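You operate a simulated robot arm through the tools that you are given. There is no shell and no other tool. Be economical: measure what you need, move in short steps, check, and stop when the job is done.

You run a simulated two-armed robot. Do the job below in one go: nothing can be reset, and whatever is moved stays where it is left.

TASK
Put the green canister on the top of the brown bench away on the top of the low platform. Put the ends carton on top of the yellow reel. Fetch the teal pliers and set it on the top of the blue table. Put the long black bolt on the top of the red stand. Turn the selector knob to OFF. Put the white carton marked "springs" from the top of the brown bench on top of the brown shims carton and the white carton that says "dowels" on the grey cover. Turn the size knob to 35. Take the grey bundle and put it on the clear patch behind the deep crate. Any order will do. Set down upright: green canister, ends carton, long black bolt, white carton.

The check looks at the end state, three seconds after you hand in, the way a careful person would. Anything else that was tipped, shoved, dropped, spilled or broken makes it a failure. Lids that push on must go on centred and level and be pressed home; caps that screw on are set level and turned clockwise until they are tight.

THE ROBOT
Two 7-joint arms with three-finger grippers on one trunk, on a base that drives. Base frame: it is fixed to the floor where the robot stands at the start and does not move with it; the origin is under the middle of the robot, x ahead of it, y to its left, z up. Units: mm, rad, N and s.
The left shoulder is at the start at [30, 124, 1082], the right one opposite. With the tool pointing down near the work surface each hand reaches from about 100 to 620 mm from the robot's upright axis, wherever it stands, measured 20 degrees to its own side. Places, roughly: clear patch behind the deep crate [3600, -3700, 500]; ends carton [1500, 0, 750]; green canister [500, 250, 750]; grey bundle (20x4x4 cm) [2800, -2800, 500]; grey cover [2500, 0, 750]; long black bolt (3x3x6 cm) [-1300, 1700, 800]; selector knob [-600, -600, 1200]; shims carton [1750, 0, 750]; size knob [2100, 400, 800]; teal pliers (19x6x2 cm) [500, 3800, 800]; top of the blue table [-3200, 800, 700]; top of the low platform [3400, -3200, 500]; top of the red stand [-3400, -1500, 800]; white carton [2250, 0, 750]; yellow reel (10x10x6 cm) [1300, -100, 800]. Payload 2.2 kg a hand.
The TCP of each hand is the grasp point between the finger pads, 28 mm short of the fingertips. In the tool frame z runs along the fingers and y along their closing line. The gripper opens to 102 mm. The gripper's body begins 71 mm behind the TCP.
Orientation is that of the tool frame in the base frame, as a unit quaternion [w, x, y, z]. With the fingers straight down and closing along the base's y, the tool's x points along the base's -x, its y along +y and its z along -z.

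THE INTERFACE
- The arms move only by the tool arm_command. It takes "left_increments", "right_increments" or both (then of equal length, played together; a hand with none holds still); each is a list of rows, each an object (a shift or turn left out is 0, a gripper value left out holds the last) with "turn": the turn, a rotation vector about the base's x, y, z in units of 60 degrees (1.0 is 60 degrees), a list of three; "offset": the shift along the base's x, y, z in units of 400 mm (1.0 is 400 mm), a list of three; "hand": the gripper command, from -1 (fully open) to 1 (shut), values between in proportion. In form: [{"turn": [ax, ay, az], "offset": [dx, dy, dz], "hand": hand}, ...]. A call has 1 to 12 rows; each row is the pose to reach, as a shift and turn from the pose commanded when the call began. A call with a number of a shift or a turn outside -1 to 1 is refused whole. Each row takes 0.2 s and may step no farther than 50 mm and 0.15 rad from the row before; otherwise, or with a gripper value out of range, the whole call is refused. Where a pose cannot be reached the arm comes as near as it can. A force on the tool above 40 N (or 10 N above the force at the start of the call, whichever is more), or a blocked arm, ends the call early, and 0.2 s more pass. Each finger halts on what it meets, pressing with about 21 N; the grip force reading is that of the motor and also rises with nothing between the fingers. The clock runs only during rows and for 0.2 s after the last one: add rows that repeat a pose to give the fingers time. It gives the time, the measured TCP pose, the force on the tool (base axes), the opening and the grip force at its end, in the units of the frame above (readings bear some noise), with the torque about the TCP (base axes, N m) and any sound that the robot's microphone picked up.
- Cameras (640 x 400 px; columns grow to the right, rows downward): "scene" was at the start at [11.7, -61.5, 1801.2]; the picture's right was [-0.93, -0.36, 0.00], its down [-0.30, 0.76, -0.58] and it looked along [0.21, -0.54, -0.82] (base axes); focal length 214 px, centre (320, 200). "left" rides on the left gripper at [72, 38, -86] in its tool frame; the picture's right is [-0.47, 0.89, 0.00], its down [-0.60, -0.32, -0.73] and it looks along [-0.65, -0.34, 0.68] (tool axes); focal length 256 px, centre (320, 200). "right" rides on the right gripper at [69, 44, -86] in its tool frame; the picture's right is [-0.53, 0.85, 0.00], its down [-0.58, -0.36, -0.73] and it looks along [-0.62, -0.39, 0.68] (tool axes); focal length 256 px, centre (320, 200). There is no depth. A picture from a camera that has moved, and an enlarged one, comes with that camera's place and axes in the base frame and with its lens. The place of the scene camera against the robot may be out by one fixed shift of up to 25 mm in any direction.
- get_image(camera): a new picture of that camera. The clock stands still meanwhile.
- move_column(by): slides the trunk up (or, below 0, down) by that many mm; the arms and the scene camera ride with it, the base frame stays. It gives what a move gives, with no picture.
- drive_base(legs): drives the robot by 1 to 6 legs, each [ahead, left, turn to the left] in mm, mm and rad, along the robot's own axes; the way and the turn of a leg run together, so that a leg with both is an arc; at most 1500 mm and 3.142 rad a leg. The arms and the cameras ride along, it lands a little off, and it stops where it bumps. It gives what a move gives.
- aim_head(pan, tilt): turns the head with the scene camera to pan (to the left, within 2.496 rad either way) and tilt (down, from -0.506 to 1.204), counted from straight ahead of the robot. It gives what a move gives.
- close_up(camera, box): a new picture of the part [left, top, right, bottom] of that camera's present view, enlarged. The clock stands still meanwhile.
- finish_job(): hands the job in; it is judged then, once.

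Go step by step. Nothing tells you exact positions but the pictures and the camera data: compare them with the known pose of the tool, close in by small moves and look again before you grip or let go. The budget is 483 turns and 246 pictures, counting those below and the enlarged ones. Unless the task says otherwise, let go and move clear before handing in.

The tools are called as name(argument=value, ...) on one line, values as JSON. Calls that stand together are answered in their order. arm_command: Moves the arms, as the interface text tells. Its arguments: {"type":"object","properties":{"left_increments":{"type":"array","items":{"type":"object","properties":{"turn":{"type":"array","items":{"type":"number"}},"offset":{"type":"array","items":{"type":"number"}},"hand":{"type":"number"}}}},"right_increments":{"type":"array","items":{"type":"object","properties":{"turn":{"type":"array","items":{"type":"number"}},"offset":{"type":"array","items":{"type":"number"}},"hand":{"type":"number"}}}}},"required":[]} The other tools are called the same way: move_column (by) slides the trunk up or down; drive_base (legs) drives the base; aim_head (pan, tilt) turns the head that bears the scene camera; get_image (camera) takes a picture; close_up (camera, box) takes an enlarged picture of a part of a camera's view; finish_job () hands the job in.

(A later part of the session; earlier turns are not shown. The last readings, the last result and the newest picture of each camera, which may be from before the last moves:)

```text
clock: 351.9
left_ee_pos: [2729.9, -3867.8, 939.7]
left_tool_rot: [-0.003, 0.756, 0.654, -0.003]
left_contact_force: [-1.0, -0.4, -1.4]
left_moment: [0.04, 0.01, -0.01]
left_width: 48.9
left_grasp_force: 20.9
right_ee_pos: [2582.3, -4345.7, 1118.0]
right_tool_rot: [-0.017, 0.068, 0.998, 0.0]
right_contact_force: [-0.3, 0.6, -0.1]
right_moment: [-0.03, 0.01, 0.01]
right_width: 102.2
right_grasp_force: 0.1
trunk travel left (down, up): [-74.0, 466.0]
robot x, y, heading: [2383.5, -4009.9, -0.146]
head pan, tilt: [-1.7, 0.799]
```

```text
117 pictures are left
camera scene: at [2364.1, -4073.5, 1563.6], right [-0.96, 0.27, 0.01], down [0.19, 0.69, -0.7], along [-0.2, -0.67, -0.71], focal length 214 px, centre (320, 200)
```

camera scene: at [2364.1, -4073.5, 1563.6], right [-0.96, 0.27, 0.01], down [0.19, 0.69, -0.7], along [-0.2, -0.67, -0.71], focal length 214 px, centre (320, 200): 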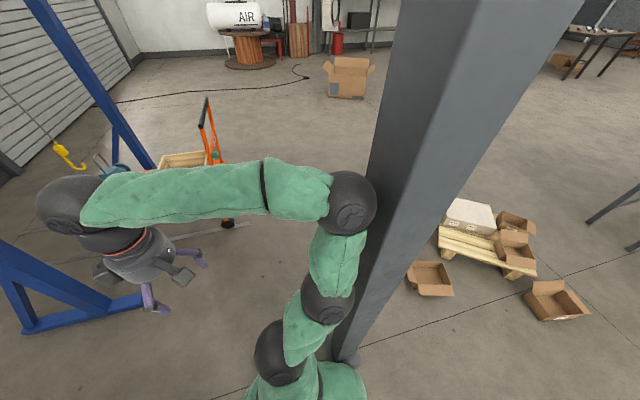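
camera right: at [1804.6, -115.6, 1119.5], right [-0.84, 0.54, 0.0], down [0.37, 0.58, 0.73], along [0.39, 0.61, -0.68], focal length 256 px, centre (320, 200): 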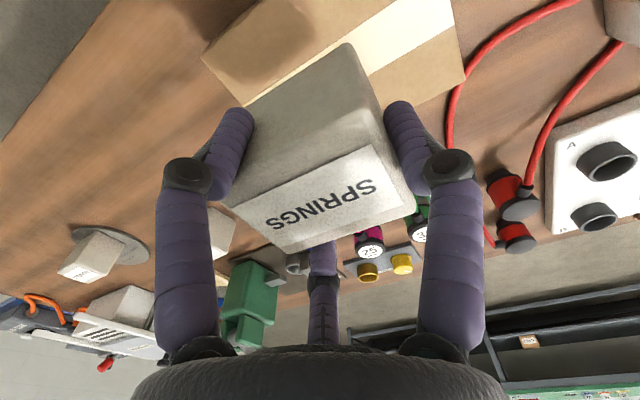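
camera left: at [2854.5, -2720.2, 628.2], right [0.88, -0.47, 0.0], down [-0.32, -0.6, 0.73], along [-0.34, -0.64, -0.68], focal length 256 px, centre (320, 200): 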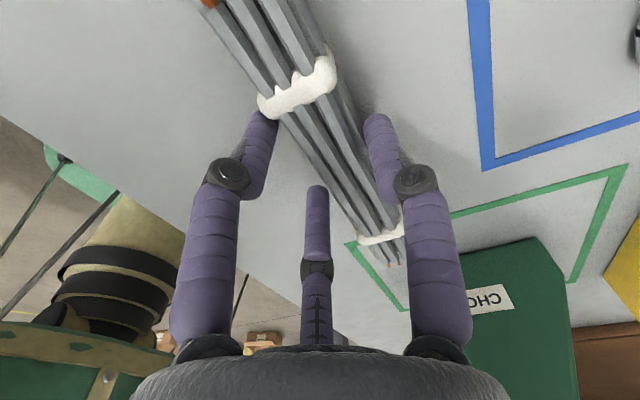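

The right elbow met a canopy post. I'll back away, turn to face the platform diagonally (arms over it) and slip between post and platform corner.

drive_base(legs=[[0, 200, 0], [-246, 218, 0], [0, 0, 0.826]])

```text
clock: 357.5
left_ee_pos: [2325.6, -3218.4, 945.7]
left_tool_rot: [0.0, 0.43, 0.903, 0.002]
left_contact_force: [0.5, -0.1, -2.5]
left_moment: [0.01, 0.06, -0.01]
left_width: 49.1
left_grasp_force: 21.3
right_ee_pos: [2574.1, -3651.6, 1121.3]
right_tool_rot: [-0.006, -0.336, 0.942, -0.002]
right_contact_force: [0.6, 0.7, -0.3]
right_moment: [0.02, 0.01, 0.0]
right_width: 101.8
right_grasp_force: 0.1
trunk travel left (down, up): [-74.0, 466.0]
robot x, y, heading: [2196.8, -3557.2, 0.68]
head pan, tilt: [-1.7, 0.799]
```

drive_base(legs=[[-123, -46, 0], [0, -450, 0], [0, -420, 0]])

aim_head(pan=-0.5, tilt=0.7)

get_image(camera="scene")

```text
clock: 363.2
left_ee_pos: [2801.1, -4004.9, 944.3]
left_tool_rot: [0.001, 0.429, 0.903, 0.002]
left_contact_force: [-1.7, -0.7, -1.6]
left_moment: [0.02, 0.01, -0.01]
left_width: 48.7
left_grasp_force: 21.0
right_ee_pos: [3050.6, -4437.8, 1120.9]
right_tool_rot: [-0.007, -0.336, 0.942, -0.001]
right_contact_force: [-0.1, 0.7, 0.4]
right_moment: [-0.02, -0.01, 0.0]
right_width: 101.7
right_grasp_force: 0.0
trunk travel left (down, up): [-74.0, 466.0]
robot x, y, heading: [2675.1, -4347.1, 0.684]
head pan, tilt: [-1.7, 0.799]
```

```text
clock: 364.6
left_ee_pos: [2801.8, -4003.9, 945.5]
left_tool_rot: [0.001, 0.428, 0.904, 0.002]
left_contact_force: [0.6, 0.5, -1.5]
left_moment: [0.05, 0.03, 0.0]
left_width: 48.8
left_grasp_force: 20.9
right_ee_pos: [3051.8, -4436.9, 1122.7]
right_tool_rot: [-0.007, -0.338, 0.941, -0.002]
right_contact_force: [0.4, 0.1, 0.4]
right_moment: [0.01, 0.0, 0.0]
right_width: 101.9
right_grasp_force: 0.1
trunk travel left (down, up): [-74.0, 466.0]
robot x, y, heading: [2677.4, -4344.9, 0.68]
head pan, tilt: [-0.499, 0.7]
```

```text
116 pictures are left
camera scene: at [2751.4, -4342.2, 1571.3], right [0.18, -0.98, 0.0], down [-0.63, -0.12, -0.76], along [0.75, 0.14, -0.64], focal length 214 px, centre (320, 200)
```

scene: 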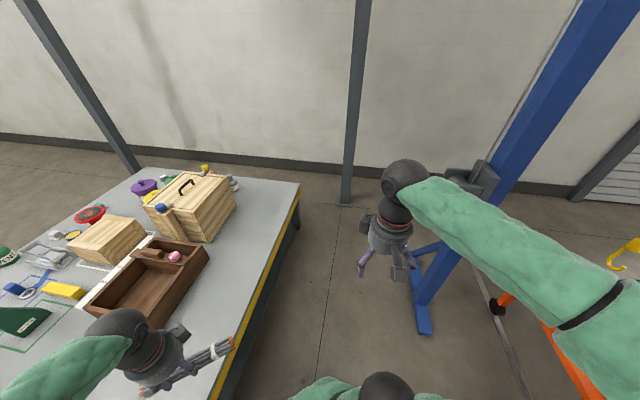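

Clear patch seen beside the SPARES crate at the back edge. Turn to face it and slide over.

drive_base(legs=[[0, 0, 0.89], [0, -530, 0], [0, -530, 0], [165, 0, 0]])

aim_head(pan=0.15, tilt=0.9)

get_image(camera="scene")

```text
clock: 373.7
left_ee_pos: [3542.8, -3862.0, 944.2]
left_tool_rot: [-0.001, -0.007, 1.0, 0.002]
left_contact_force: [-0.7, 1.1, -2.8]
left_moment: [-0.05, 0.02, -0.03]
left_width: 48.7
left_grasp_force: 21.1
right_ee_pos: [4038.4, -3935.3, 1121.0]
right_tool_rot: [0.004, 0.713, -0.701, 0.005]
right_contact_force: [-0.5, 0.2, 1.0]
right_moment: [-0.04, 0.0, 0.02]
right_width: 102.0
right_grasp_force: 0.1
trunk travel left (down, up): [-74.0, 466.0]
robot x, y, heading: [3734.3, -4170.4, 1.584]
head pan, tilt: [-0.499, 0.7]
```

```text
clock: 374.8
left_ee_pos: [3542.3, -3862.6, 943.6]
left_tool_rot: [-0.002, -0.007, 1.0, 0.001]
left_contact_force: [-0.9, 0.6, -2.0]
left_moment: [-0.02, 0.0, -0.03]
left_width: 48.8
left_grasp_force: 21.0
right_ee_pos: [4038.7, -3935.2, 1122.0]
right_tool_rot: [0.004, 0.714, -0.701, 0.005]
right_contact_force: [-1.0, -0.1, 0.0]
right_moment: [0.01, -0.01, 0.01]
right_width: 102.1
right_grasp_force: 0.1
trunk travel left (down, up): [-74.0, 466.0]
robot x, y, heading: [3733.1, -4170.7, 1.579]
head pan, tilt: [0.15, 0.901]
```

```text
115 pictures are left
camera scene: at [3736.0, -4121.6, 1555.1], right [0.99, 0.16, 0.0], down [0.12, -0.77, -0.62], along [-0.1, 0.61, -0.78], focal length 214 px, centre (320, 200)
```

scene: 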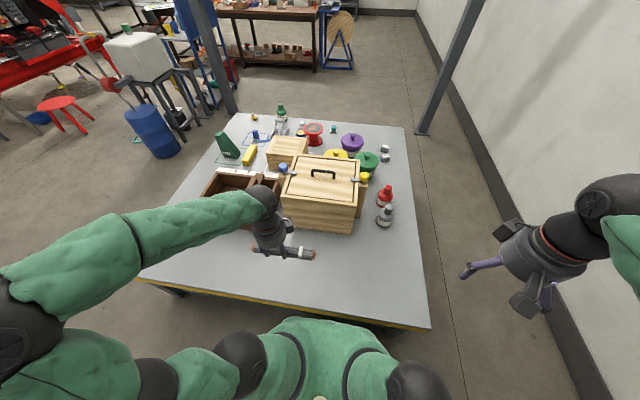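

arm_command(left_increments=[{"offset": [0.05, 0.1, -0.02]}, {"offset": [0.1, 0.2, -0.05]}, {"offset": [0.13, 0.3, -0.1]}, {"offset": [0.145, 0.37, -0.18]}, {"offset": [0.145, 0.392, -0.29]}, {"offset": [0.145, 0.392, -0.4]}, {"offset": [0.145, 0.392, -0.51]}, {"offset": [0.145, 0.392, -0.62]}, {"offset": [0.145, 0.392, -0.73]}, {"offset": [0.145, 0.392, -0.84]}])

get_image(camera="left")

get_image(camera="scene")

```text
clock: 376.9
left_ee_pos: [3600.9, -3704.2, 610.4]
left_tool_rot: [-0.001, -0.008, 1.0, 0.002]
left_contact_force: [-0.9, 0.7, -1.2]
left_moment: [-0.04, 0.01, -0.03]
left_width: 49.0
left_grasp_force: 21.0
right_ee_pos: [4038.8, -3934.9, 1121.9]
right_tool_rot: [0.004, 0.713, -0.701, 0.005]
right_contact_force: [-0.2, 1.4, 0.3]
right_moment: [-0.04, -0.04, -0.02]
right_width: 102.0
right_grasp_force: 0.0
trunk travel left (down, up): [-74.0, 466.0]
robot x, y, heading: [3730.0, -4176.4, 1.58]
head pan, tilt: [0.15, 0.901]
```

```text
114 pictures are left
camera left: at [3528.4, -3668.1, 696.3], right [0.45, 0.89, 0.0], down [0.61, -0.31, 0.73], along [0.65, -0.33, -0.68], focal length 256 px, centre (320, 200)
```

left: 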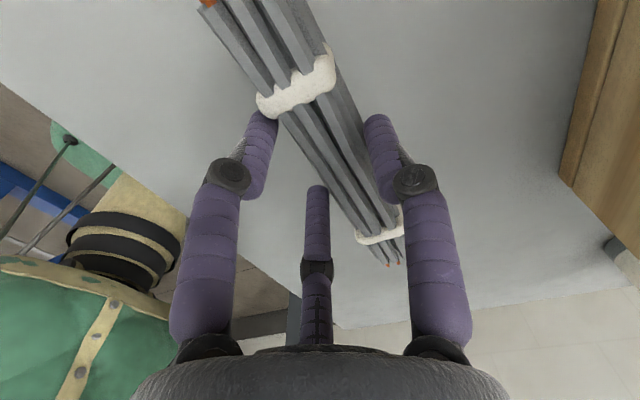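

```text
113 pictures are left
camera scene: at [3735.8, -4121.0, 1555.1], right [0.99, 0.16, 0.0], down [0.13, -0.77, -0.62], along [-0.1, 0.61, -0.78], focal length 214 px, centre (320, 200)
```

scene: 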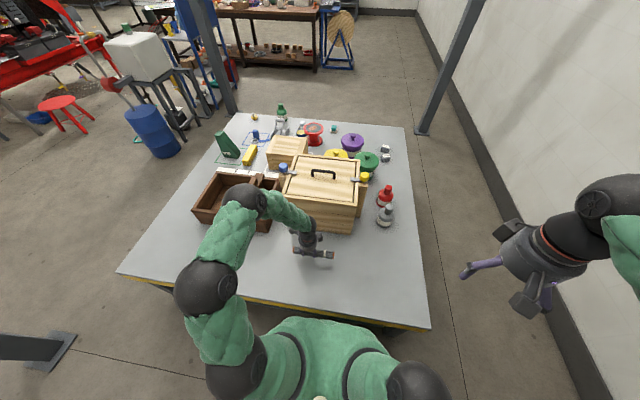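

arm_command(left_increments=[{"offset": [0, 0, -0.08]}, {"offset": [0, 0, -0.14]}, {"offset": [0, 0, -0.158]}])

arm_command(left_increments=[{"offset": [0, 0, -0.008]}, {"offset": [0, 0, -0.014]}])

```text
clock: 377.8
left_ee_pos: [3600.9, -3705.3, 545.2]
left_tool_rot: [-0.001, -0.007, 1.0, 0.002]
left_contact_force: [0.4, 0.1, -1.4]
left_moment: [-0.02, 0.02, 0.02]
left_width: 48.9
left_grasp_force: 21.0
right_ee_pos: [4040.1, -3935.9, 1122.1]
right_tool_rot: [0.005, 0.713, -0.701, 0.004]
right_contact_force: [0.0, -0.2, -0.6]
right_moment: [0.03, -0.02, -0.01]
right_width: 102.0
right_grasp_force: 0.1
trunk travel left (down, up): [-74.0, 466.0]
robot x, y, heading: [3729.1, -4172.8, 1.582]
head pan, tilt: [0.15, 0.901]
```

```text
clock: 378.4
left_ee_pos: [3601.0, -3705.4, 542.5]
left_tool_rot: [-0.001, -0.007, 1.0, 0.005]
left_contact_force: [2.6, -6.7, 25.6]
left_moment: [-0.07, -0.22, -0.21]
left_width: 49.0
left_grasp_force: 20.7
right_ee_pos: [4041.0, -3936.8, 1122.5]
right_tool_rot: [0.005, 0.714, -0.701, 0.004]
right_contact_force: [0.3, 0.5, 0.0]
right_moment: [0.03, 0.0, 0.0]
right_width: 102.0
right_grasp_force: 0.0
trunk travel left (down, up): [-74.0, 466.0]
robot x, y, heading: [3732.1, -4173.3, 1.582]
head pan, tilt: [0.15, 0.901]
```

Contact. Relax, release and rise.

arm_command(left_increments=[{"offset": [0, 0, 0.006]}, {"offset": [0, 0, 0.006], "hand": 0.4}, {"offset": [0, 0, 0.006], "hand": -0.3}, {"offset": [0, 0, 0.006], "hand": -1}, {"offset": [0, 0, 0.006], "hand": -1}, {"offset": [0, 0, 0.1]}, {"offset": [0, 0, 0.2]}, {"offset": [0, 0, 0.31]}, {"offset": [0, 0, 0.42]}, {"offset": [-0.02, -0.05, 0.53]}, {"offset": [-0.06, -0.12, 0.62]}, {"offset": [-0.1, -0.2, 0.7]}])

get_image(camera="scene")

```text
clock: 380.9
left_ee_pos: [3560.4, -3786.2, 822.6]
left_tool_rot: [-0.001, -0.007, 1.0, 0.002]
left_contact_force: [0.6, -0.3, 0.5]
left_moment: [0.0, -0.02, -0.02]
left_width: 101.9
left_grasp_force: 0.1
right_ee_pos: [4039.7, -3936.0, 1121.7]
right_tool_rot: [0.004, 0.714, -0.701, 0.004]
right_contact_force: [0.1, -0.3, -0.5]
right_moment: [0.04, 0.02, -0.04]
right_width: 102.0
right_grasp_force: 0.0
trunk travel left (down, up): [-74.0, 466.0]
robot x, y, heading: [3734.9, -4171.0, 1.577]
head pan, tilt: [0.15, 0.901]
```

```text
112 pictures are left
camera scene: at [3735.8, -4122.8, 1555.1], right [0.99, 0.16, 0.0], down [0.12, -0.77, -0.62], along [-0.1, 0.61, -0.78], focal length 214 px, centre (320, 200)
```

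scene: 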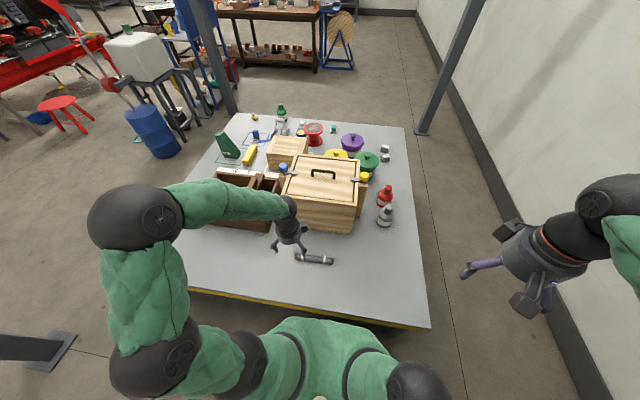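

Bundle is in place. Restore the left hand, raise the trunk, and go back through the diagonal gap toward the reel side.

arm_command(left_increments=[{"turn": [0, 0, 0.125], "offset": [-0.03, -0.02, 0.08]}, {"turn": [0, 0, 0.25], "offset": [-0.06, -0.04, 0.16]}, {"turn": [0, 0, 0.375], "offset": [-0.1, -0.06, 0.24]}, {"turn": [0, 0, 0.5], "offset": [-0.14, -0.08, 0.32]}, {"turn": [0, 0, 0.625], "offset": [-0.18, -0.1, 0.4]}, {"turn": [0, 0, 0.75], "offset": [-0.22, -0.12, 0.48]}, {"turn": [0, 0, 0.875], "offset": [-0.26, -0.14, 0.56]}, {"turn": [0, 0, 1.0], "offset": [-0.3, -0.16, 0.64]}])

arm_command(left_increments=[{"turn": [0, 0, 0.125]}, {"turn": [0, 0, 0.25]}, {"turn": [0, 0, 0.375]}, {"turn": [0, 0, 0.5]}])

move_column(by=250)

drive_base(legs=[[-180, 0, 0], [0, 530, 0], [0, 530, 0], [0, 0, -0.9]])

```text
clock: 382.8
left_ee_pos: [3439.9, -3850.3, 1077.1]
left_tool_rot: [-0.002, -0.507, 0.862, 0.001]
left_contact_force: [0.3, 0.5, -0.1]
left_moment: [0.02, -0.02, -0.02]
left_width: 102.0
left_grasp_force: 0.0
right_ee_pos: [4038.8, -3935.4, 1121.9]
right_tool_rot: [0.004, 0.713, -0.702, 0.005]
right_contact_force: [0.6, -0.6, 0.8]
right_moment: [0.01, 0.01, 0.0]
right_width: 102.1
right_grasp_force: 0.0
trunk travel left (down, up): [-74.0, 466.0]
robot x, y, heading: [3731.8, -4172.7, 1.579]
head pan, tilt: [0.15, 0.901]
```

```text
clock: 383.8
left_ee_pos: [3441.2, -3848.8, 1075.7]
left_tool_rot: [0.002, 0.713, -0.701, 0.0]
left_contact_force: [0.0, 0.7, -0.3]
left_moment: [-0.02, 0.01, 0.01]
left_width: 101.7
left_grasp_force: 0.0
right_ee_pos: [4038.3, -3936.4, 1120.8]
right_tool_rot: [0.006, 0.713, -0.701, 0.005]
right_contact_force: [-1.0, 0.1, 0.5]
right_moment: [-0.02, -0.02, 0.07]
right_width: 101.8
right_grasp_force: 0.1
trunk travel left (down, up): [-74.0, 466.0]
robot x, y, heading: [3728.2, -4176.2, 1.578]
head pan, tilt: [0.15, 0.901]
```

```text
clock: 386.3
left_ee_pos: [3441.1, -3849.6, 1326.6]
left_tool_rot: [0.001, 0.712, -0.702, 0.001]
left_contact_force: [-0.3, 0.9, -0.4]
left_moment: [0.02, 0.0, -0.03]
left_width: 101.7
left_grasp_force: 0.1
right_ee_pos: [4039.1, -3935.4, 1370.8]
right_tool_rot: [0.005, 0.714, -0.7, 0.005]
right_contact_force: [0.9, 1.5, 0.0]
right_moment: [0.04, 0.02, 0.01]
right_width: 102.1
right_grasp_force: 0.0
trunk travel left (down, up): [-324.0, 216.0]
robot x, y, heading: [3733.0, -4169.5, 1.581]
head pan, tilt: [0.15, 0.901]
```

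```text
clock: 395.4
left_ee_pos: [2754.5, -3937.2, 1326.2]
left_tool_rot: [-0.001, -0.344, 0.939, 0.001]
left_contact_force: [-0.1, -0.5, 0.2]
left_moment: [0.02, 0.01, -0.01]
left_width: 101.9
left_grasp_force: 0.1
right_ee_pos: [3068.8, -4454.9, 1372.3]
right_tool_rot: [-0.007, -0.347, 0.938, -0.002]
right_contact_force: [-0.4, 0.4, 0.4]
right_moment: [0.0, -0.04, 0.02]
right_width: 102.1
right_grasp_force: 0.0
trunk travel left (down, up): [-324.0, 216.0]
robot x, y, heading: [2691.4, -4368.7, 0.705]
head pan, tilt: [0.15, 0.901]
```

drive_base(legs=[[0, 0, -0.025], [4, 460, 0], [0, 460, 0], [0, 0, 0.89]])

```text
clock: 403.2
left_ee_pos: [1820.6, -3328.3, 1326.4]
left_tool_rot: [0.003, 0.713, -0.701, 0.0]
left_contact_force: [0.1, -0.1, 0.0]
left_moment: [0.04, 0.01, -0.01]
left_width: 101.8
left_grasp_force: 0.1
right_ee_pos: [2419.5, -3411.5, 1371.5]
right_tool_rot: [0.004, 0.714, -0.7, 0.005]
right_contact_force: [0.0, -0.5, 0.7]
right_moment: [0.02, 0.03, -0.02]
right_width: 102.1
right_grasp_force: 0.0
trunk travel left (down, up): [-324.0, 216.0]
robot x, y, heading: [2112.3, -3651.2, 1.585]
head pan, tilt: [0.15, 0.901]
```

drive_base(legs=[[0, 430, -0.014], [0, 430, 0], [600, 0, 0]])

aim_head(pan=0.0, tilt=0.6)

get_image(camera="scene")

```text
clock: 411.2
left_ee_pos: [943.7, -2726.2, 1327.3]
left_tool_rot: [0.002, 0.714, -0.7, 0.0]
left_contact_force: [-0.2, 0.9, -0.3]
left_moment: [-0.03, 0.04, 0.02]
left_width: 102.0
left_grasp_force: 0.1
right_ee_pos: [1541.8, -2809.3, 1372.5]
right_tool_rot: [0.005, 0.715, -0.699, 0.004]
right_contact_force: [-0.8, 0.5, 0.5]
right_moment: [0.01, 0.02, 0.0]
right_width: 102.1
right_grasp_force: 0.1
trunk travel left (down, up): [-324.0, 216.0]
robot x, y, heading: [1239.6, -3048.3, 1.585]
head pan, tilt: [0.15, 0.901]
```

```text
clock: 412.0
left_ee_pos: [942.5, -2726.9, 1325.2]
left_tool_rot: [0.002, 0.714, -0.7, -0.001]
left_contact_force: [0.3, -0.9, -0.8]
left_moment: [0.02, 0.04, 0.01]
left_width: 101.9
left_grasp_force: 0.0
right_ee_pos: [1541.7, -2810.7, 1372.3]
right_tool_rot: [0.006, 0.715, -0.699, 0.005]
right_contact_force: [-0.6, 0.1, -0.4]
right_moment: [0.02, -0.02, 0.02]
right_width: 102.0
right_grasp_force: 0.1
trunk travel left (down, up): [-324.0, 216.0]
robot x, y, heading: [1230.3, -3049.7, 1.583]
head pan, tilt: [0.0, 0.6]
```

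```text
111 pictures are left
camera scene: at [1250.7, -2983.9, 1829.8], right [1.0, 0.02, 0.0], down [0.01, -0.57, -0.82], along [-0.01, 0.82, -0.57], focal length 214 px, centre (320, 200)
```

scene: 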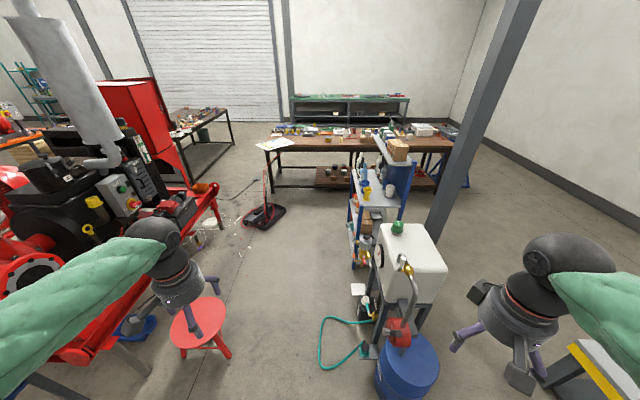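

drive_base(legs=[[0, 300, -0.012], [1480, 0, 0], [0, -270, 0]])

aim_head(pan=-0.3, tilt=0.7)

get_image(camera="scene")

```text
clock: 422.5
left_ee_pos: [896.0, -1244.9, 1326.5]
left_tool_rot: [0.002, 0.712, -0.702, -0.002]
left_contact_force: [-0.2, 0.4, -0.4]
left_moment: [0.0, 0.03, -0.01]
left_width: 102.0
left_grasp_force: 0.0
right_ee_pos: [1494.5, -1331.2, 1371.7]
right_tool_rot: [0.005, 0.713, -0.701, 0.005]
right_contact_force: [0.5, 0.0, 0.5]
right_moment: [-0.01, 0.01, -0.01]
right_width: 101.9
right_grasp_force: 0.1
trunk travel left (down, up): [-324.0, 216.0]
robot x, y, heading: [1185.2, -1568.6, 1.582]
head pan, tilt: [0.0, 0.6]
```

```text
clock: 423.3
left_ee_pos: [894.4, -1245.6, 1324.3]
left_tool_rot: [0.002, 0.712, -0.702, -0.001]
left_contact_force: [0.0, -0.2, 0.4]
left_moment: [0.02, 0.01, 0.04]
left_width: 102.1
left_grasp_force: 0.0
right_ee_pos: [1493.9, -1332.1, 1371.5]
right_tool_rot: [0.005, 0.713, -0.701, 0.005]
right_contact_force: [-0.1, -0.1, -0.9]
right_moment: [-0.01, 0.0, -0.01]
right_width: 102.1
right_grasp_force: 0.0
trunk travel left (down, up): [-324.0, 216.0]
robot x, y, heading: [1186.2, -1567.5, 1.574]
head pan, tilt: [-0.3, 0.7]
```

```text
110 pictures are left
camera scene: at [1225.9, -1510.5, 1821.3], right [0.96, -0.29, 0.0], down [-0.18, -0.62, -0.77], along [0.22, 0.73, -0.64], focal length 214 px, centre (320, 200)
```

scene: 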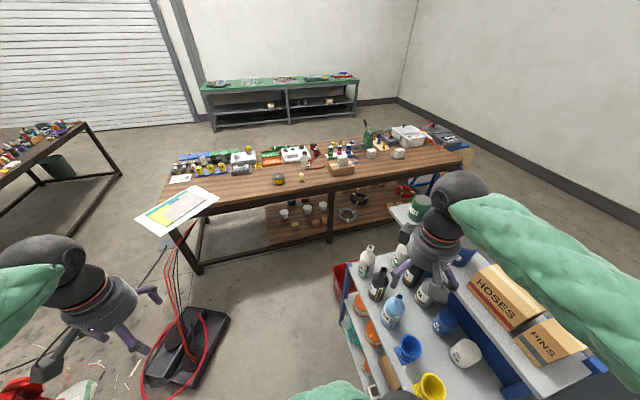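

drive_base(legs=[[0, -80, 0], [600, 0, 0], [490, 0, 0]])

aim_head(pan=-0.2, tilt=1.0)

get_image(camera="scene")

```text
clock: 429.8
left_ee_pos: [973.3, -148.3, 1325.6]
left_tool_rot: [0.002, 0.709, -0.705, -0.001]
left_contact_force: [0.8, 0.6, -0.2]
left_moment: [0.03, 0.0, 0.0]
left_width: 102.1
left_grasp_force: 0.1
right_ee_pos: [1571.9, -238.8, 1372.9]
right_tool_rot: [0.006, 0.71, -0.704, 0.005]
right_contact_force: [0.0, 0.3, -0.4]
right_moment: [-0.04, 0.02, 0.01]
right_width: 102.0
right_grasp_force: 0.0
trunk travel left (down, up): [-324.0, 216.0]
robot x, y, heading: [1261.3, -473.4, 1.571]
head pan, tilt: [-0.3, 0.7]
```

```text
clock: 430.6
left_ee_pos: [974.2, -149.1, 1327.1]
left_tool_rot: [0.003, 0.709, -0.705, -0.001]
left_contact_force: [-0.5, 0.5, -1.0]
left_moment: [0.0, -0.01, -0.01]
left_width: 102.1
left_grasp_force: 0.0
right_ee_pos: [1571.8, -240.5, 1370.9]
right_tool_rot: [0.005, 0.71, -0.704, 0.005]
right_contact_force: [-0.2, -0.3, -0.2]
right_moment: [-0.01, -0.01, 0.0]
right_width: 102.2
right_grasp_force: 0.1
trunk travel left (down, up): [-324.0, 216.0]
robot x, y, heading: [1263.8, -475.3, 1.569]
head pan, tilt: [-0.201, 1.0]
```

```text
109 pictures are left
camera scene: at [1292.2, -429.6, 1797.9], right [0.98, -0.2, 0.0], down [-0.17, -0.82, -0.54], along [0.11, 0.53, -0.84], focal length 214 px, centre (320, 200)
```

scene: 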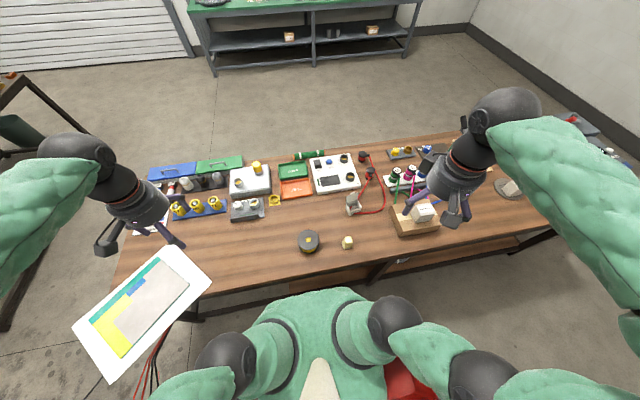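

close_up(camera="scene", box=[280, 170, 400, 270])

```text
4.00 times, centred on (340, 220) of scene
camera zoom: at [1292.2, -429.6, 1797.9], right [0.98, -0.2, 0.0], down [-0.17, -0.82, -0.54], along [0.11, 0.53, -0.84], focal length 858 px, centre (240, 120)
```

zoom: 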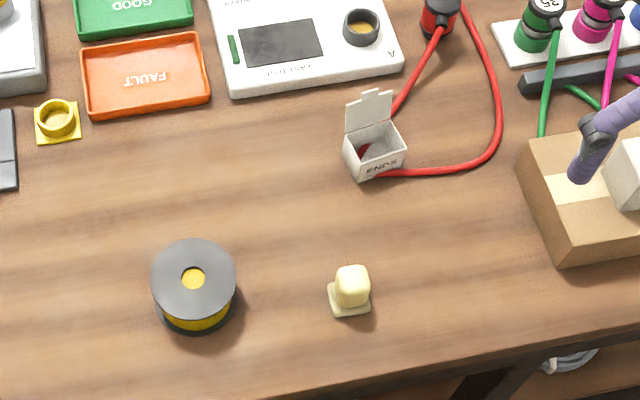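

arm_command(right_increments=[{"offset": [-0.02, 0.03, -0.1]}, {"offset": [-0.04, 0.06, -0.2]}, {"offset": [-0.07, 0.1, -0.3]}, {"offset": [-0.1, 0.14, -0.4]}, {"offset": [-0.13, 0.18, -0.5]}, {"offset": [-0.16, 0.22, -0.6]}, {"offset": [-0.18, 0.26, -0.7]}, {"offset": [-0.18, 0.3, -0.8]}])

get_image(camera="right")

```text
clock: 432.4
left_ee_pos: [974.0, -147.0, 1325.7]
left_tool_rot: [0.002, 0.709, -0.705, 0.0]
left_contact_force: [-0.3, -0.3, 0.0]
left_moment: [0.0, 0.0, -0.04]
left_width: 102.1
left_grasp_force: 0.2
right_ee_pos: [1501.6, -121.2, 1052.4]
right_tool_rot: [0.005, 0.71, -0.704, 0.004]
right_contact_force: [-0.6, 1.2, -0.1]
right_moment: [-0.01, 0.02, 0.02]
right_width: 102.1
right_grasp_force: 0.0
trunk travel left (down, up): [-324.0, 216.0]
robot x, y, heading: [1262.4, -472.3, 1.574]
head pan, tilt: [-0.201, 1.0]
```

```text
107 pictures are left
camera right: at [1458.4, -188.4, 1140.3], right [-0.85, 0.53, -0.01], down [0.36, 0.59, 0.72], along [0.38, 0.61, -0.69], focal length 256 px, centre (320, 200)
```

right: 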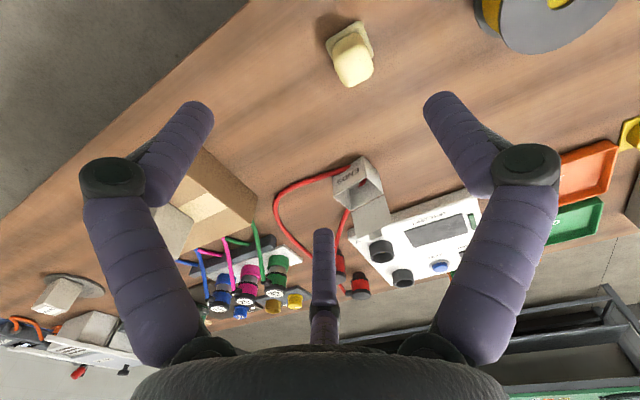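

close_up(camera="right", box=[300, 130, 440, 240])

```text
3.64 times, centred on (370, 185) of right
camera zoom: at [1458.4, -188.4, 1140.3], right [-0.85, 0.53, -0.01], down [0.36, 0.59, 0.72], along [0.38, 0.61, -0.69], focal length 931 px, centre (138, 254)
```

zoom: 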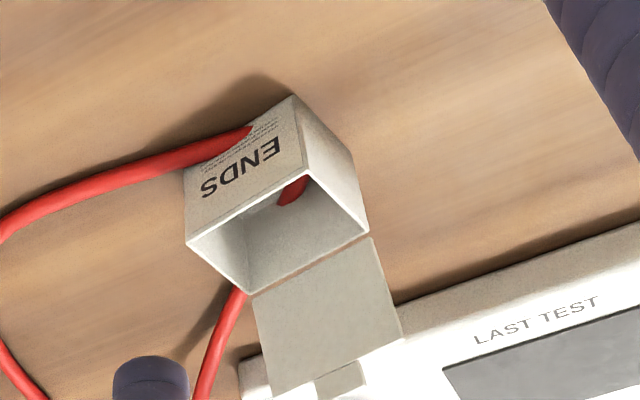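

The ends carton is at ≈(1556, 77); the red lead merely crosses it visually. Shift a little right and move the hand over it.

drive_base(legs=[[0, -40, 0]])

arm_command(right_increments=[{"offset": [0.02, 0.1, -0.04]}, {"offset": [0.03, 0.2, -0.08]}, {"offset": [0.035, 0.3, -0.12]}, {"offset": [0.035, 0.4, -0.16]}])

get_image(camera="right")

```text
clock: 433.3
left_ee_pos: [1014.8, -148.6, 1326.3]
left_tool_rot: [0.001, 0.709, -0.705, -0.001]
left_contact_force: [0.7, 0.3, 0.2]
left_moment: [-0.02, 0.08, -0.01]
left_width: 102.1
left_grasp_force: 0.1
right_ee_pos: [1539.9, -122.2, 1051.5]
right_tool_rot: [0.005, 0.711, -0.703, 0.004]
right_contact_force: [-0.1, 0.3, -0.3]
right_moment: [0.0, 0.05, 0.02]
right_width: 101.9
right_grasp_force: 0.0
trunk travel left (down, up): [-324.0, 216.0]
robot x, y, heading: [1299.9, -472.9, 1.57]
head pan, tilt: [-0.201, 1.0]
```

```text
clock: 434.3
left_ee_pos: [1013.7, -147.1, 1325.6]
left_tool_rot: [0.003, 0.71, -0.704, -0.001]
left_contact_force: [0.5, 1.0, -0.5]
left_moment: [-0.02, 0.0, 0.01]
left_width: 102.0
left_grasp_force: 0.1
right_ee_pos: [1553.8, 42.1, 987.1]
right_tool_rot: [0.006, 0.711, -0.703, 0.004]
right_contact_force: [0.3, 0.1, -0.2]
right_moment: [0.02, 0.04, 0.01]
right_width: 101.8
right_grasp_force: 0.1
trunk travel left (down, up): [-324.0, 216.0]
robot x, y, heading: [1303.0, -473.1, 1.57]
head pan, tilt: [-0.201, 1.0]
```

```text
105 pictures are left
camera right: at [1511.3, -25.8, 1076.0], right [-0.85, 0.53, -0.01], down [0.36, 0.59, 0.72], along [0.38, 0.61, -0.69], focal length 256 px, centre (320, 200)
```

right: 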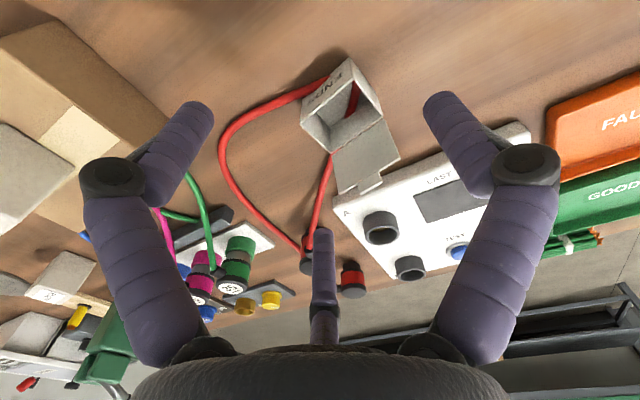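

arm_command(right_increments=[{"offset": [0.003, 0.06, -0.04]}, {"offset": [0.003, 0.095, -0.12]}, {"offset": [0.003, 0.095, -0.2]}])

get_image(camera="right")

```text
clock: 435.1
left_ee_pos: [1012.6, -150.0, 1327.1]
left_tool_rot: [0.002, 0.71, -0.705, -0.001]
left_contact_force: [0.0, -0.2, 0.6]
left_moment: [0.02, 0.0, 0.0]
left_width: 102.2
left_grasp_force: 0.1
right_ee_pos: [1557.0, 82.6, 916.5]
right_tool_rot: [-0.004, 0.709, -0.705, -0.001]
right_contact_force: [3.8, 7.4, 32.6]
right_moment: [1.49, -1.0, 0.23]
right_width: 103.3
right_grasp_force: 0.1
trunk travel left (down, up): [-324.0, 216.0]
robot x, y, heading: [1302.1, -472.3, 1.575]
head pan, tilt: [-0.201, 1.0]
```

```text
104 pictures are left
camera right: at [1513.7, 14.2, 1002.3], right [-0.85, 0.53, 0.0], down [0.36, 0.57, 0.74], along [0.39, 0.62, -0.68], focal length 256 px, centre (320, 200)
```

right: 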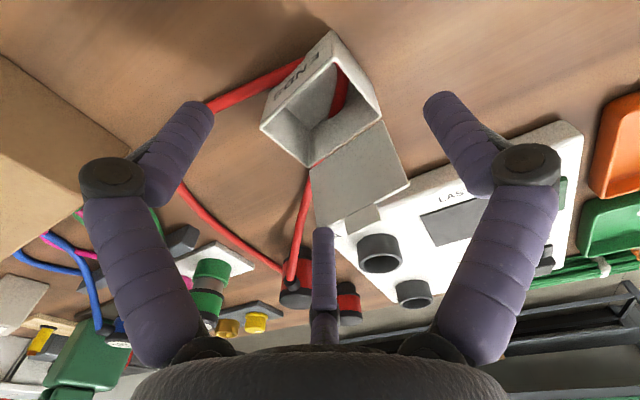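

Unexpected contact force. Stop and look from the head.

get_image(camera="scene")

close_up(camera="scene", box=[330, 130, 470, 250])

```text
103 pictures are left
camera scene: at [1330.2, -431.2, 1798.5], right [0.98, -0.2, 0.0], down [-0.17, -0.82, -0.54], along [0.11, 0.53, -0.84], focal length 214 px, centre (320, 200)
```

scene: 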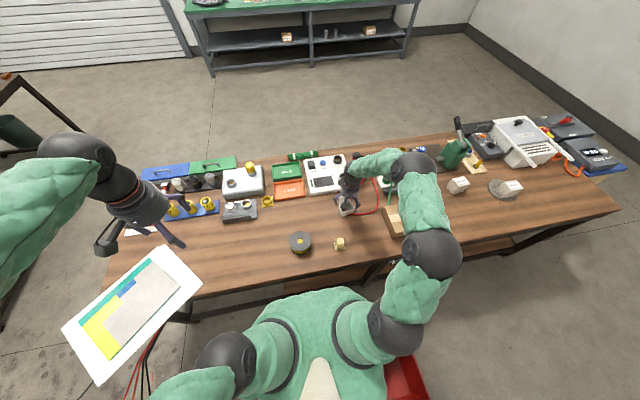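

```text
3.33 times, centred on (400, 190) of scene
camera zoom: at [1330.2, -431.2, 1798.5], right [0.98, -0.2, 0.0], down [-0.17, -0.82, -0.54], along [0.11, 0.53, -0.84], focal length 715 px, centre (53, 233)
```

zoom: 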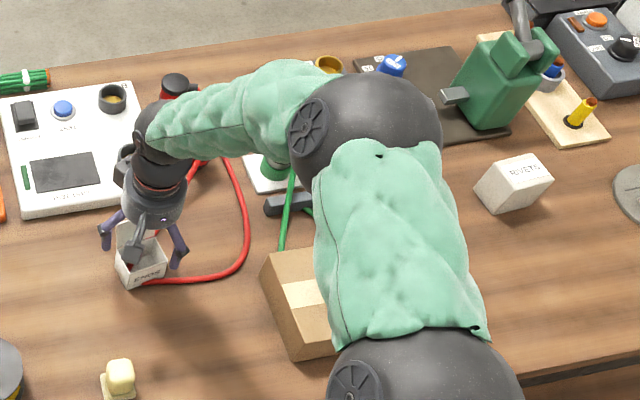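

The right forearm is over the springs carton — likely pressing on it. Raise straight up and check.

arm_command(right_increments=[{"offset": [0, 0, 0.08]}, {"offset": [0, 0, 0.18]}, {"offset": [0, 0, 0.3]}, {"offset": [0, 0, 0.42]}, {"offset": [0, 0, 0.54]}])

get_image(camera="scene")

close_up(camera="scene", box=[330, 150, 470, 270])

```text
clock: 436.3
left_ee_pos: [1012.5, -149.3, 1326.6]
left_tool_rot: [0.002, 0.709, -0.705, 0.0]
left_contact_force: [0.4, 0.4, -0.8]
left_moment: [0.02, 0.0, 0.01]
left_width: 102.0
left_grasp_force: 0.0
right_ee_pos: [1554.3, 73.9, 1124.8]
right_tool_rot: [0.005, 0.711, -0.704, 0.005]
right_contact_force: [0.4, -0.7, 0.1]
right_moment: [0.03, -0.01, 0.01]
right_width: 101.9
right_grasp_force: 0.0
trunk travel left (down, up): [-324.0, 216.0]
robot x, y, heading: [1301.2, -474.4, 1.573]
head pan, tilt: [-0.201, 1.0]
```

```text
101 pictures are left
camera scene: at [1331.2, -429.9, 1797.9], right [0.98, -0.2, 0.0], down [-0.17, -0.82, -0.54], along [0.11, 0.53, -0.84], focal length 214 px, centre (320, 200)
```

scene: 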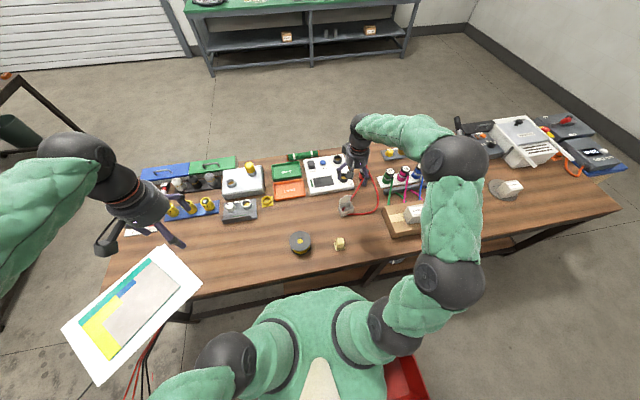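

```text
3.33 times, centred on (400, 210) of scene
camera zoom: at [1331.2, -429.9, 1797.9], right [0.98, -0.2, 0.0], down [-0.17, -0.82, -0.54], along [0.11, 0.53, -0.84], focal length 715 px, centre (53, 167)
```

zoom: 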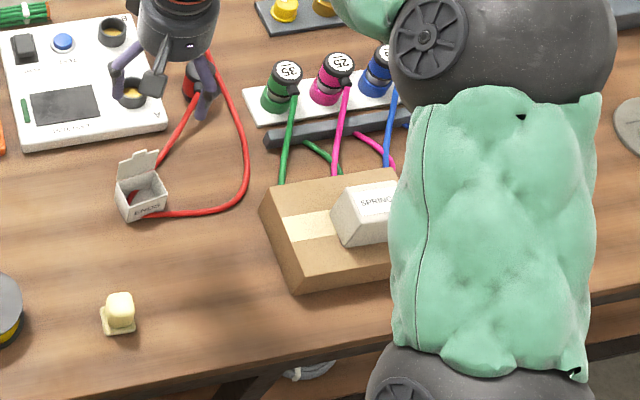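

Springs carton still sits flat on the shims. I'll raise the trunk and move right so the arm is straighter (elbow away from the cartons).

arm_command(right_increments=[{"offset": [-0.02, -0.1, 0.1]}, {"offset": [-0.04, -0.2, 0.15]}])

move_column(by=200)

drive_base(legs=[[0, -45, 0]])

close_up(camera="scene", box=[280, 140, 480, 270])

```text
refused: row 1 steps farther than a row can; nothing moved
```

```text
clock: 438.5
left_ee_pos: [1013.4, -149.5, 1525.1]
left_tool_rot: [0.002, 0.71, -0.705, -0.001]
left_contact_force: [0.1, -0.9, 0.0]
left_moment: [0.0, -0.02, 0.0]
left_width: 102.1
left_grasp_force: 0.1
right_ee_pos: [1555.3, 74.8, 1324.7]
right_tool_rot: [0.005, 0.711, -0.703, 0.005]
right_contact_force: [0.2, 0.6, 1.0]
right_moment: [0.0, -0.01, 0.03]
right_width: 102.3
right_grasp_force: 0.0
trunk travel left (down, up): [-524.0, 16.0]
robot x, y, heading: [1301.8, -474.9, 1.573]
head pan, tilt: [-0.201, 1.0]
```

```text
clock: 439.4
left_ee_pos: [1051.2, -147.8, 1526.9]
left_tool_rot: [0.003, 0.71, -0.704, -0.001]
left_contact_force: [0.5, 0.6, 0.4]
left_moment: [0.01, 0.04, -0.01]
left_width: 101.6
left_grasp_force: 0.1
right_ee_pos: [1591.3, 75.5, 1325.2]
right_tool_rot: [0.007, 0.711, -0.703, 0.004]
right_contact_force: [0.9, 0.3, -0.4]
right_moment: [0.01, 0.1, 0.03]
right_width: 102.1
right_grasp_force: 0.1
trunk travel left (down, up): [-524.0, 16.0]
robot x, y, heading: [1339.8, -471.2, 1.569]
head pan, tilt: [-0.201, 1.0]
stopped in leg 1: the robot was blocked; the commanded pose is now the measured one
```

```text
3.08 times, centred on (380, 205) of scene
camera zoom: at [1370.7, -429.2, 1997.8], right [0.98, -0.2, 0.0], down [-0.17, -0.82, -0.54], along [0.1, 0.53, -0.84], focal length 660 px, centre (135, 185)
```

zoom: 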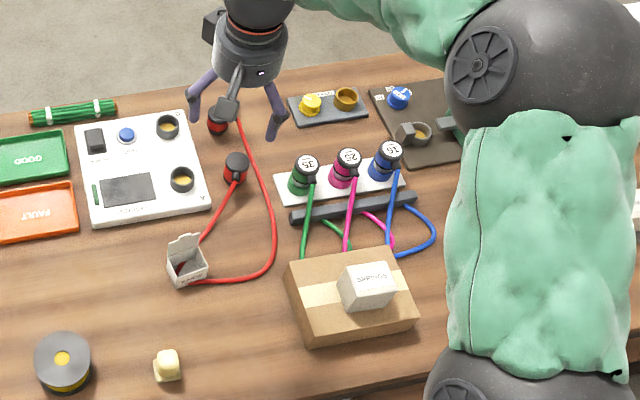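

drive_base(legs=[[0, 12, 0]])

arm_command(right_increments=[{"offset": [-0.02, 0, -0.1]}, {"offset": [-0.04, 0.005, -0.2]}, {"offset": [-0.06, 0.01, -0.3]}, {"offset": [-0.06, 0.01, -0.41]}, {"offset": [-0.06, 0.01, -0.52]}, {"offset": [-0.06, 0.01, -0.63]}, {"offset": [-0.06, 0.01, -0.74]}])

get_image(camera="scene")

```text
clock: 440.2
left_ee_pos: [1042.0, -148.5, 1527.1]
left_tool_rot: [0.003, 0.71, -0.704, -0.002]
left_contact_force: [1.2, -0.4, -0.5]
left_moment: [0.0, 0.1, 0.0]
left_width: 101.9
left_grasp_force: 0.0
right_ee_pos: [1583.8, 74.8, 1324.0]
right_tool_rot: [0.006, 0.711, -0.703, 0.004]
right_contact_force: [0.5, 0.1, -0.3]
right_moment: [-0.02, 0.09, 0.0]
right_width: 102.0
right_grasp_force: 0.1
trunk travel left (down, up): [-524.0, 16.0]
robot x, y, heading: [1325.6, -471.7, 1.572]
head pan, tilt: [-0.201, 1.0]
```

```text
clock: 441.8
left_ee_pos: [1037.5, -146.1, 1526.3]
left_tool_rot: [0.002, 0.71, -0.704, -0.001]
left_contact_force: [0.5, 0.2, 0.5]
left_moment: [-0.04, 0.03, -0.02]
left_width: 101.9
left_grasp_force: 0.1
right_ee_pos: [1558.0, 79.4, 1027.9]
right_tool_rot: [0.005, 0.711, -0.703, 0.005]
right_contact_force: [0.5, 0.0, 0.1]
right_moment: [-0.06, 0.03, 0.03]
right_width: 101.9
right_grasp_force: 0.0
trunk travel left (down, up): [-524.0, 16.0]
robot x, y, heading: [1329.3, -473.7, 1.569]
head pan, tilt: [-0.201, 1.0]
```

```text
98 pictures are left
camera scene: at [1356.9, -427.6, 1997.8], right [0.98, -0.2, 0.0], down [-0.17, -0.83, -0.54], along [0.11, 0.53, -0.84], focal length 214 px, centre (320, 200)
```

scene: 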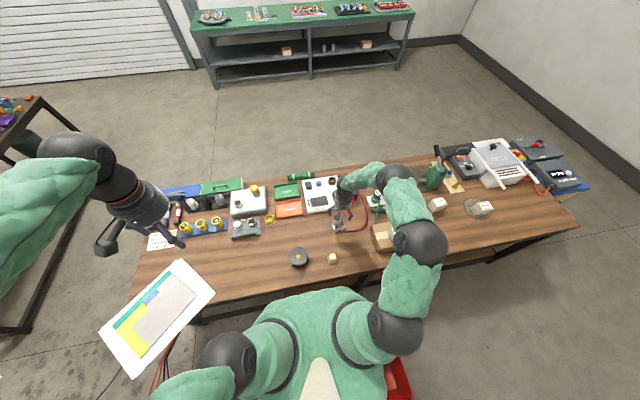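

arm_command(right_increments=[{"offset": [-0.007, 0.0, -0.1]}, {"offset": [-0.007, 0.0, -0.2]}, {"offset": [-0.007, 0.002, -0.28]}])

get_image(camera="right")

close_up(camera="scene", box=[290, 150, 470, 290])

```text
clock: 442.6
left_ee_pos: [1035.9, -147.5, 1526.2]
left_tool_rot: [0.003, 0.709, -0.705, 0.0]
left_contact_force: [-0.1, -0.3, 0.4]
left_moment: [0.03, 0.03, -0.03]
left_width: 101.9
left_grasp_force: 0.1
right_ee_pos: [1553.7, 80.3, 915.0]
right_tool_rot: [0.005, 0.711, -0.703, 0.004]
right_contact_force: [-0.3, 0.4, -0.5]
right_moment: [-0.03, 0.03, 0.0]
right_width: 101.9
right_grasp_force: 0.0
trunk travel left (down, up): [-524.0, 16.0]
robot x, y, heading: [1328.0, -474.8, 1.578]
head pan, tilt: [-0.201, 1.0]
```

```text
97 pictures are left
camera right: at [1511.0, 14.1, 1003.3], right [-0.85, 0.53, -0.01], down [0.36, 0.59, 0.72], along [0.38, 0.61, -0.69], focal length 256 px, centre (320, 200)
```

right: 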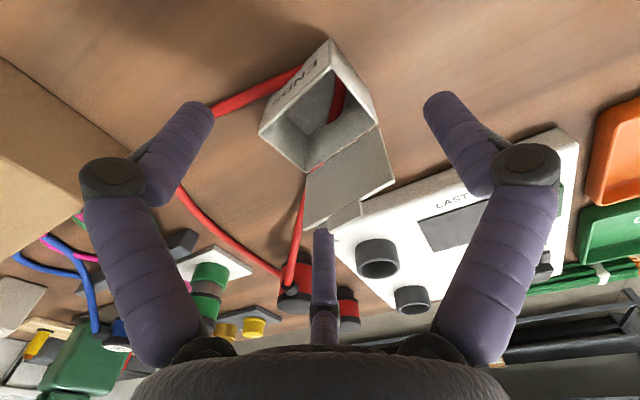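

```text
2.86 times, centred on (380, 220) of scene
camera zoom: at [1355.3, -428.8, 1997.9], right [0.98, -0.2, 0.0], down [-0.17, -0.82, -0.54], along [0.11, 0.53, -0.84], focal length 613 px, centre (149, 143)
```

zoom: 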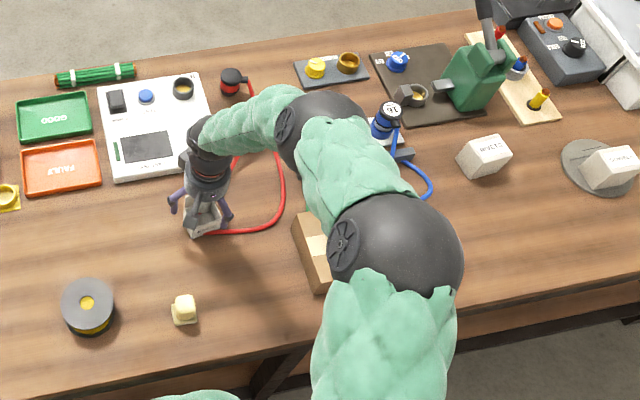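

arm_command(right_increments=[{"offset": [0.002, 0.003, -0.06]}, {"offset": [0.002, 0.005, -0.12]}, {"offset": [0.002, 0.005, -0.18]}])

get_image(camera="right")

```text
clock: 443.4
left_ee_pos: [1037.3, -148.5, 1527.0]
left_tool_rot: [0.003, 0.709, -0.705, -0.001]
left_contact_force: [0.2, 0.0, 0.2]
left_moment: [0.01, 0.01, 0.02]
left_width: 102.1
left_grasp_force: 0.0
right_ee_pos: [1553.7, 82.7, 844.4]
right_tool_rot: [0.004, 0.712, -0.703, 0.004]
right_contact_force: [1.2, 0.9, 1.7]
right_moment: [0.0, 0.08, -0.02]
right_width: 102.0
right_grasp_force: 0.0
trunk travel left (down, up): [-524.0, 16.0]
robot x, y, heading: [1326.4, -471.6, 1.576]
head pan, tilt: [-0.201, 1.0]
```

```text
95 pictures are left
camera right: at [1511.8, 15.4, 932.4], right [-0.85, 0.53, -0.01], down [0.36, 0.59, 0.72], along [0.38, 0.61, -0.69], focal length 256 px, centre (320, 200)
```

right: 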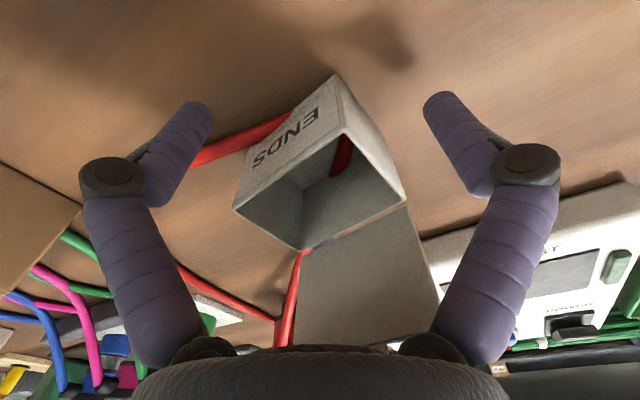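

arm_command(right_increments=[{"hand": -0.5}, {"hand": 0}, {"hand": 0.5}, {"hand": 1}, {"hand": 1}])

get_image(camera="right")

```text
clock: 444.6
left_ee_pos: [1036.0, -148.6, 1526.5]
left_tool_rot: [0.002, 0.709, -0.705, -0.001]
left_contact_force: [0.2, -0.1, -0.3]
left_moment: [-0.05, -0.03, -0.01]
left_width: 101.7
left_grasp_force: 0.0
right_ee_pos: [1553.2, 82.1, 845.0]
right_tool_rot: [0.005, 0.711, -0.703, 0.004]
right_contact_force: [-4.4, -0.8, 10.2]
right_moment: [-0.24, 0.54, -0.14]
right_width: 59.2
right_grasp_force: 21.1
trunk travel left (down, up): [-524.0, 16.0]
robot x, y, heading: [1326.1, -474.4, 1.571]
head pan, tilt: [-0.201, 1.0]
```

```text
94 pictures are left
camera right: at [1510.6, 14.9, 933.0], right [-0.85, 0.52, -0.01], down [0.36, 0.59, 0.72], along [0.38, 0.61, -0.69], focal length 256 px, centre (320, 200)
```

right: 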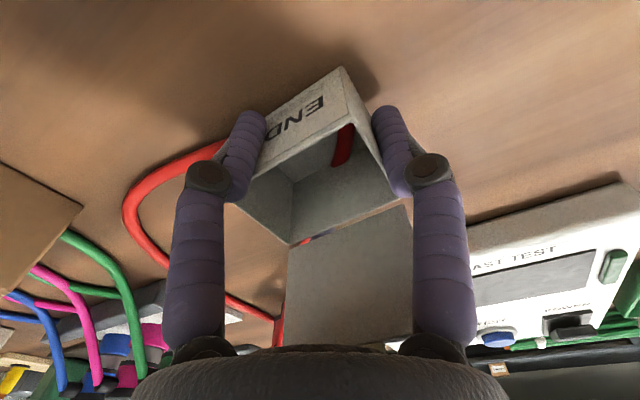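

arm_command(right_increments=[{"offset": [0, 0, 0.04], "hand": 1}, {"offset": [0, 0, 0.12]}, {"offset": [0, 0, 0.22]}, {"offset": [0, 0, 0.33]}])

get_image(camera="right")

close_up(camera="scene", box=[260, 140, 440, 280])

```text
clock: 445.6
left_ee_pos: [1035.6, -149.6, 1526.7]
left_tool_rot: [0.001, 0.709, -0.705, -0.001]
left_contact_force: [-0.3, 0.0, -0.7]
left_moment: [0.05, 0.01, -0.03]
left_width: 102.0
left_grasp_force: 0.0
right_ee_pos: [1550.2, 80.1, 978.2]
right_tool_rot: [0.006, 0.711, -0.703, 0.006]
right_contact_force: [0.6, -0.6, -1.5]
right_moment: [0.03, 0.01, 0.02]
right_width: 58.5
right_grasp_force: 20.7
trunk travel left (down, up): [-524.0, 16.0]
robot x, y, heading: [1325.6, -473.7, 1.574]
head pan, tilt: [-0.201, 1.0]
```

```text
93 pictures are left
camera right: at [1508.8, 12.6, 1067.3], right [-0.85, 0.52, -0.01], down [0.36, 0.59, 0.72], along [0.38, 0.61, -0.69], focal length 256 px, centre (320, 200)
```

right: 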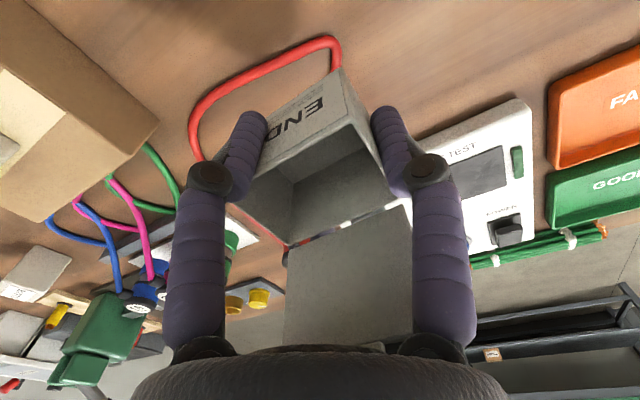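

```text
2.86 times, centred on (350, 210) of scene
camera zoom: at [1354.7, -430.2, 1997.9], right [0.98, -0.2, 0.0], down [-0.17, -0.82, -0.54], along [0.11, 0.53, -0.84], focal length 613 px, centre (234, 171)
```

zoom: 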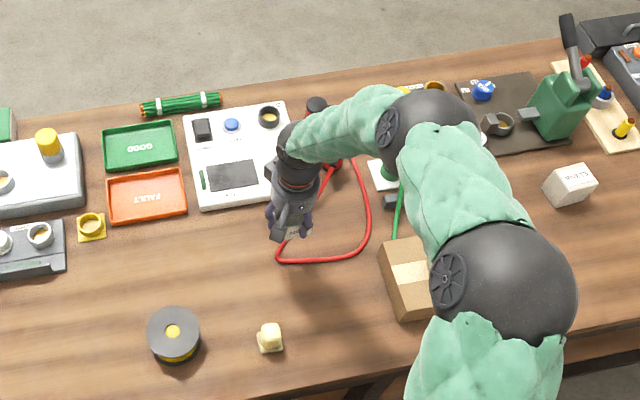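

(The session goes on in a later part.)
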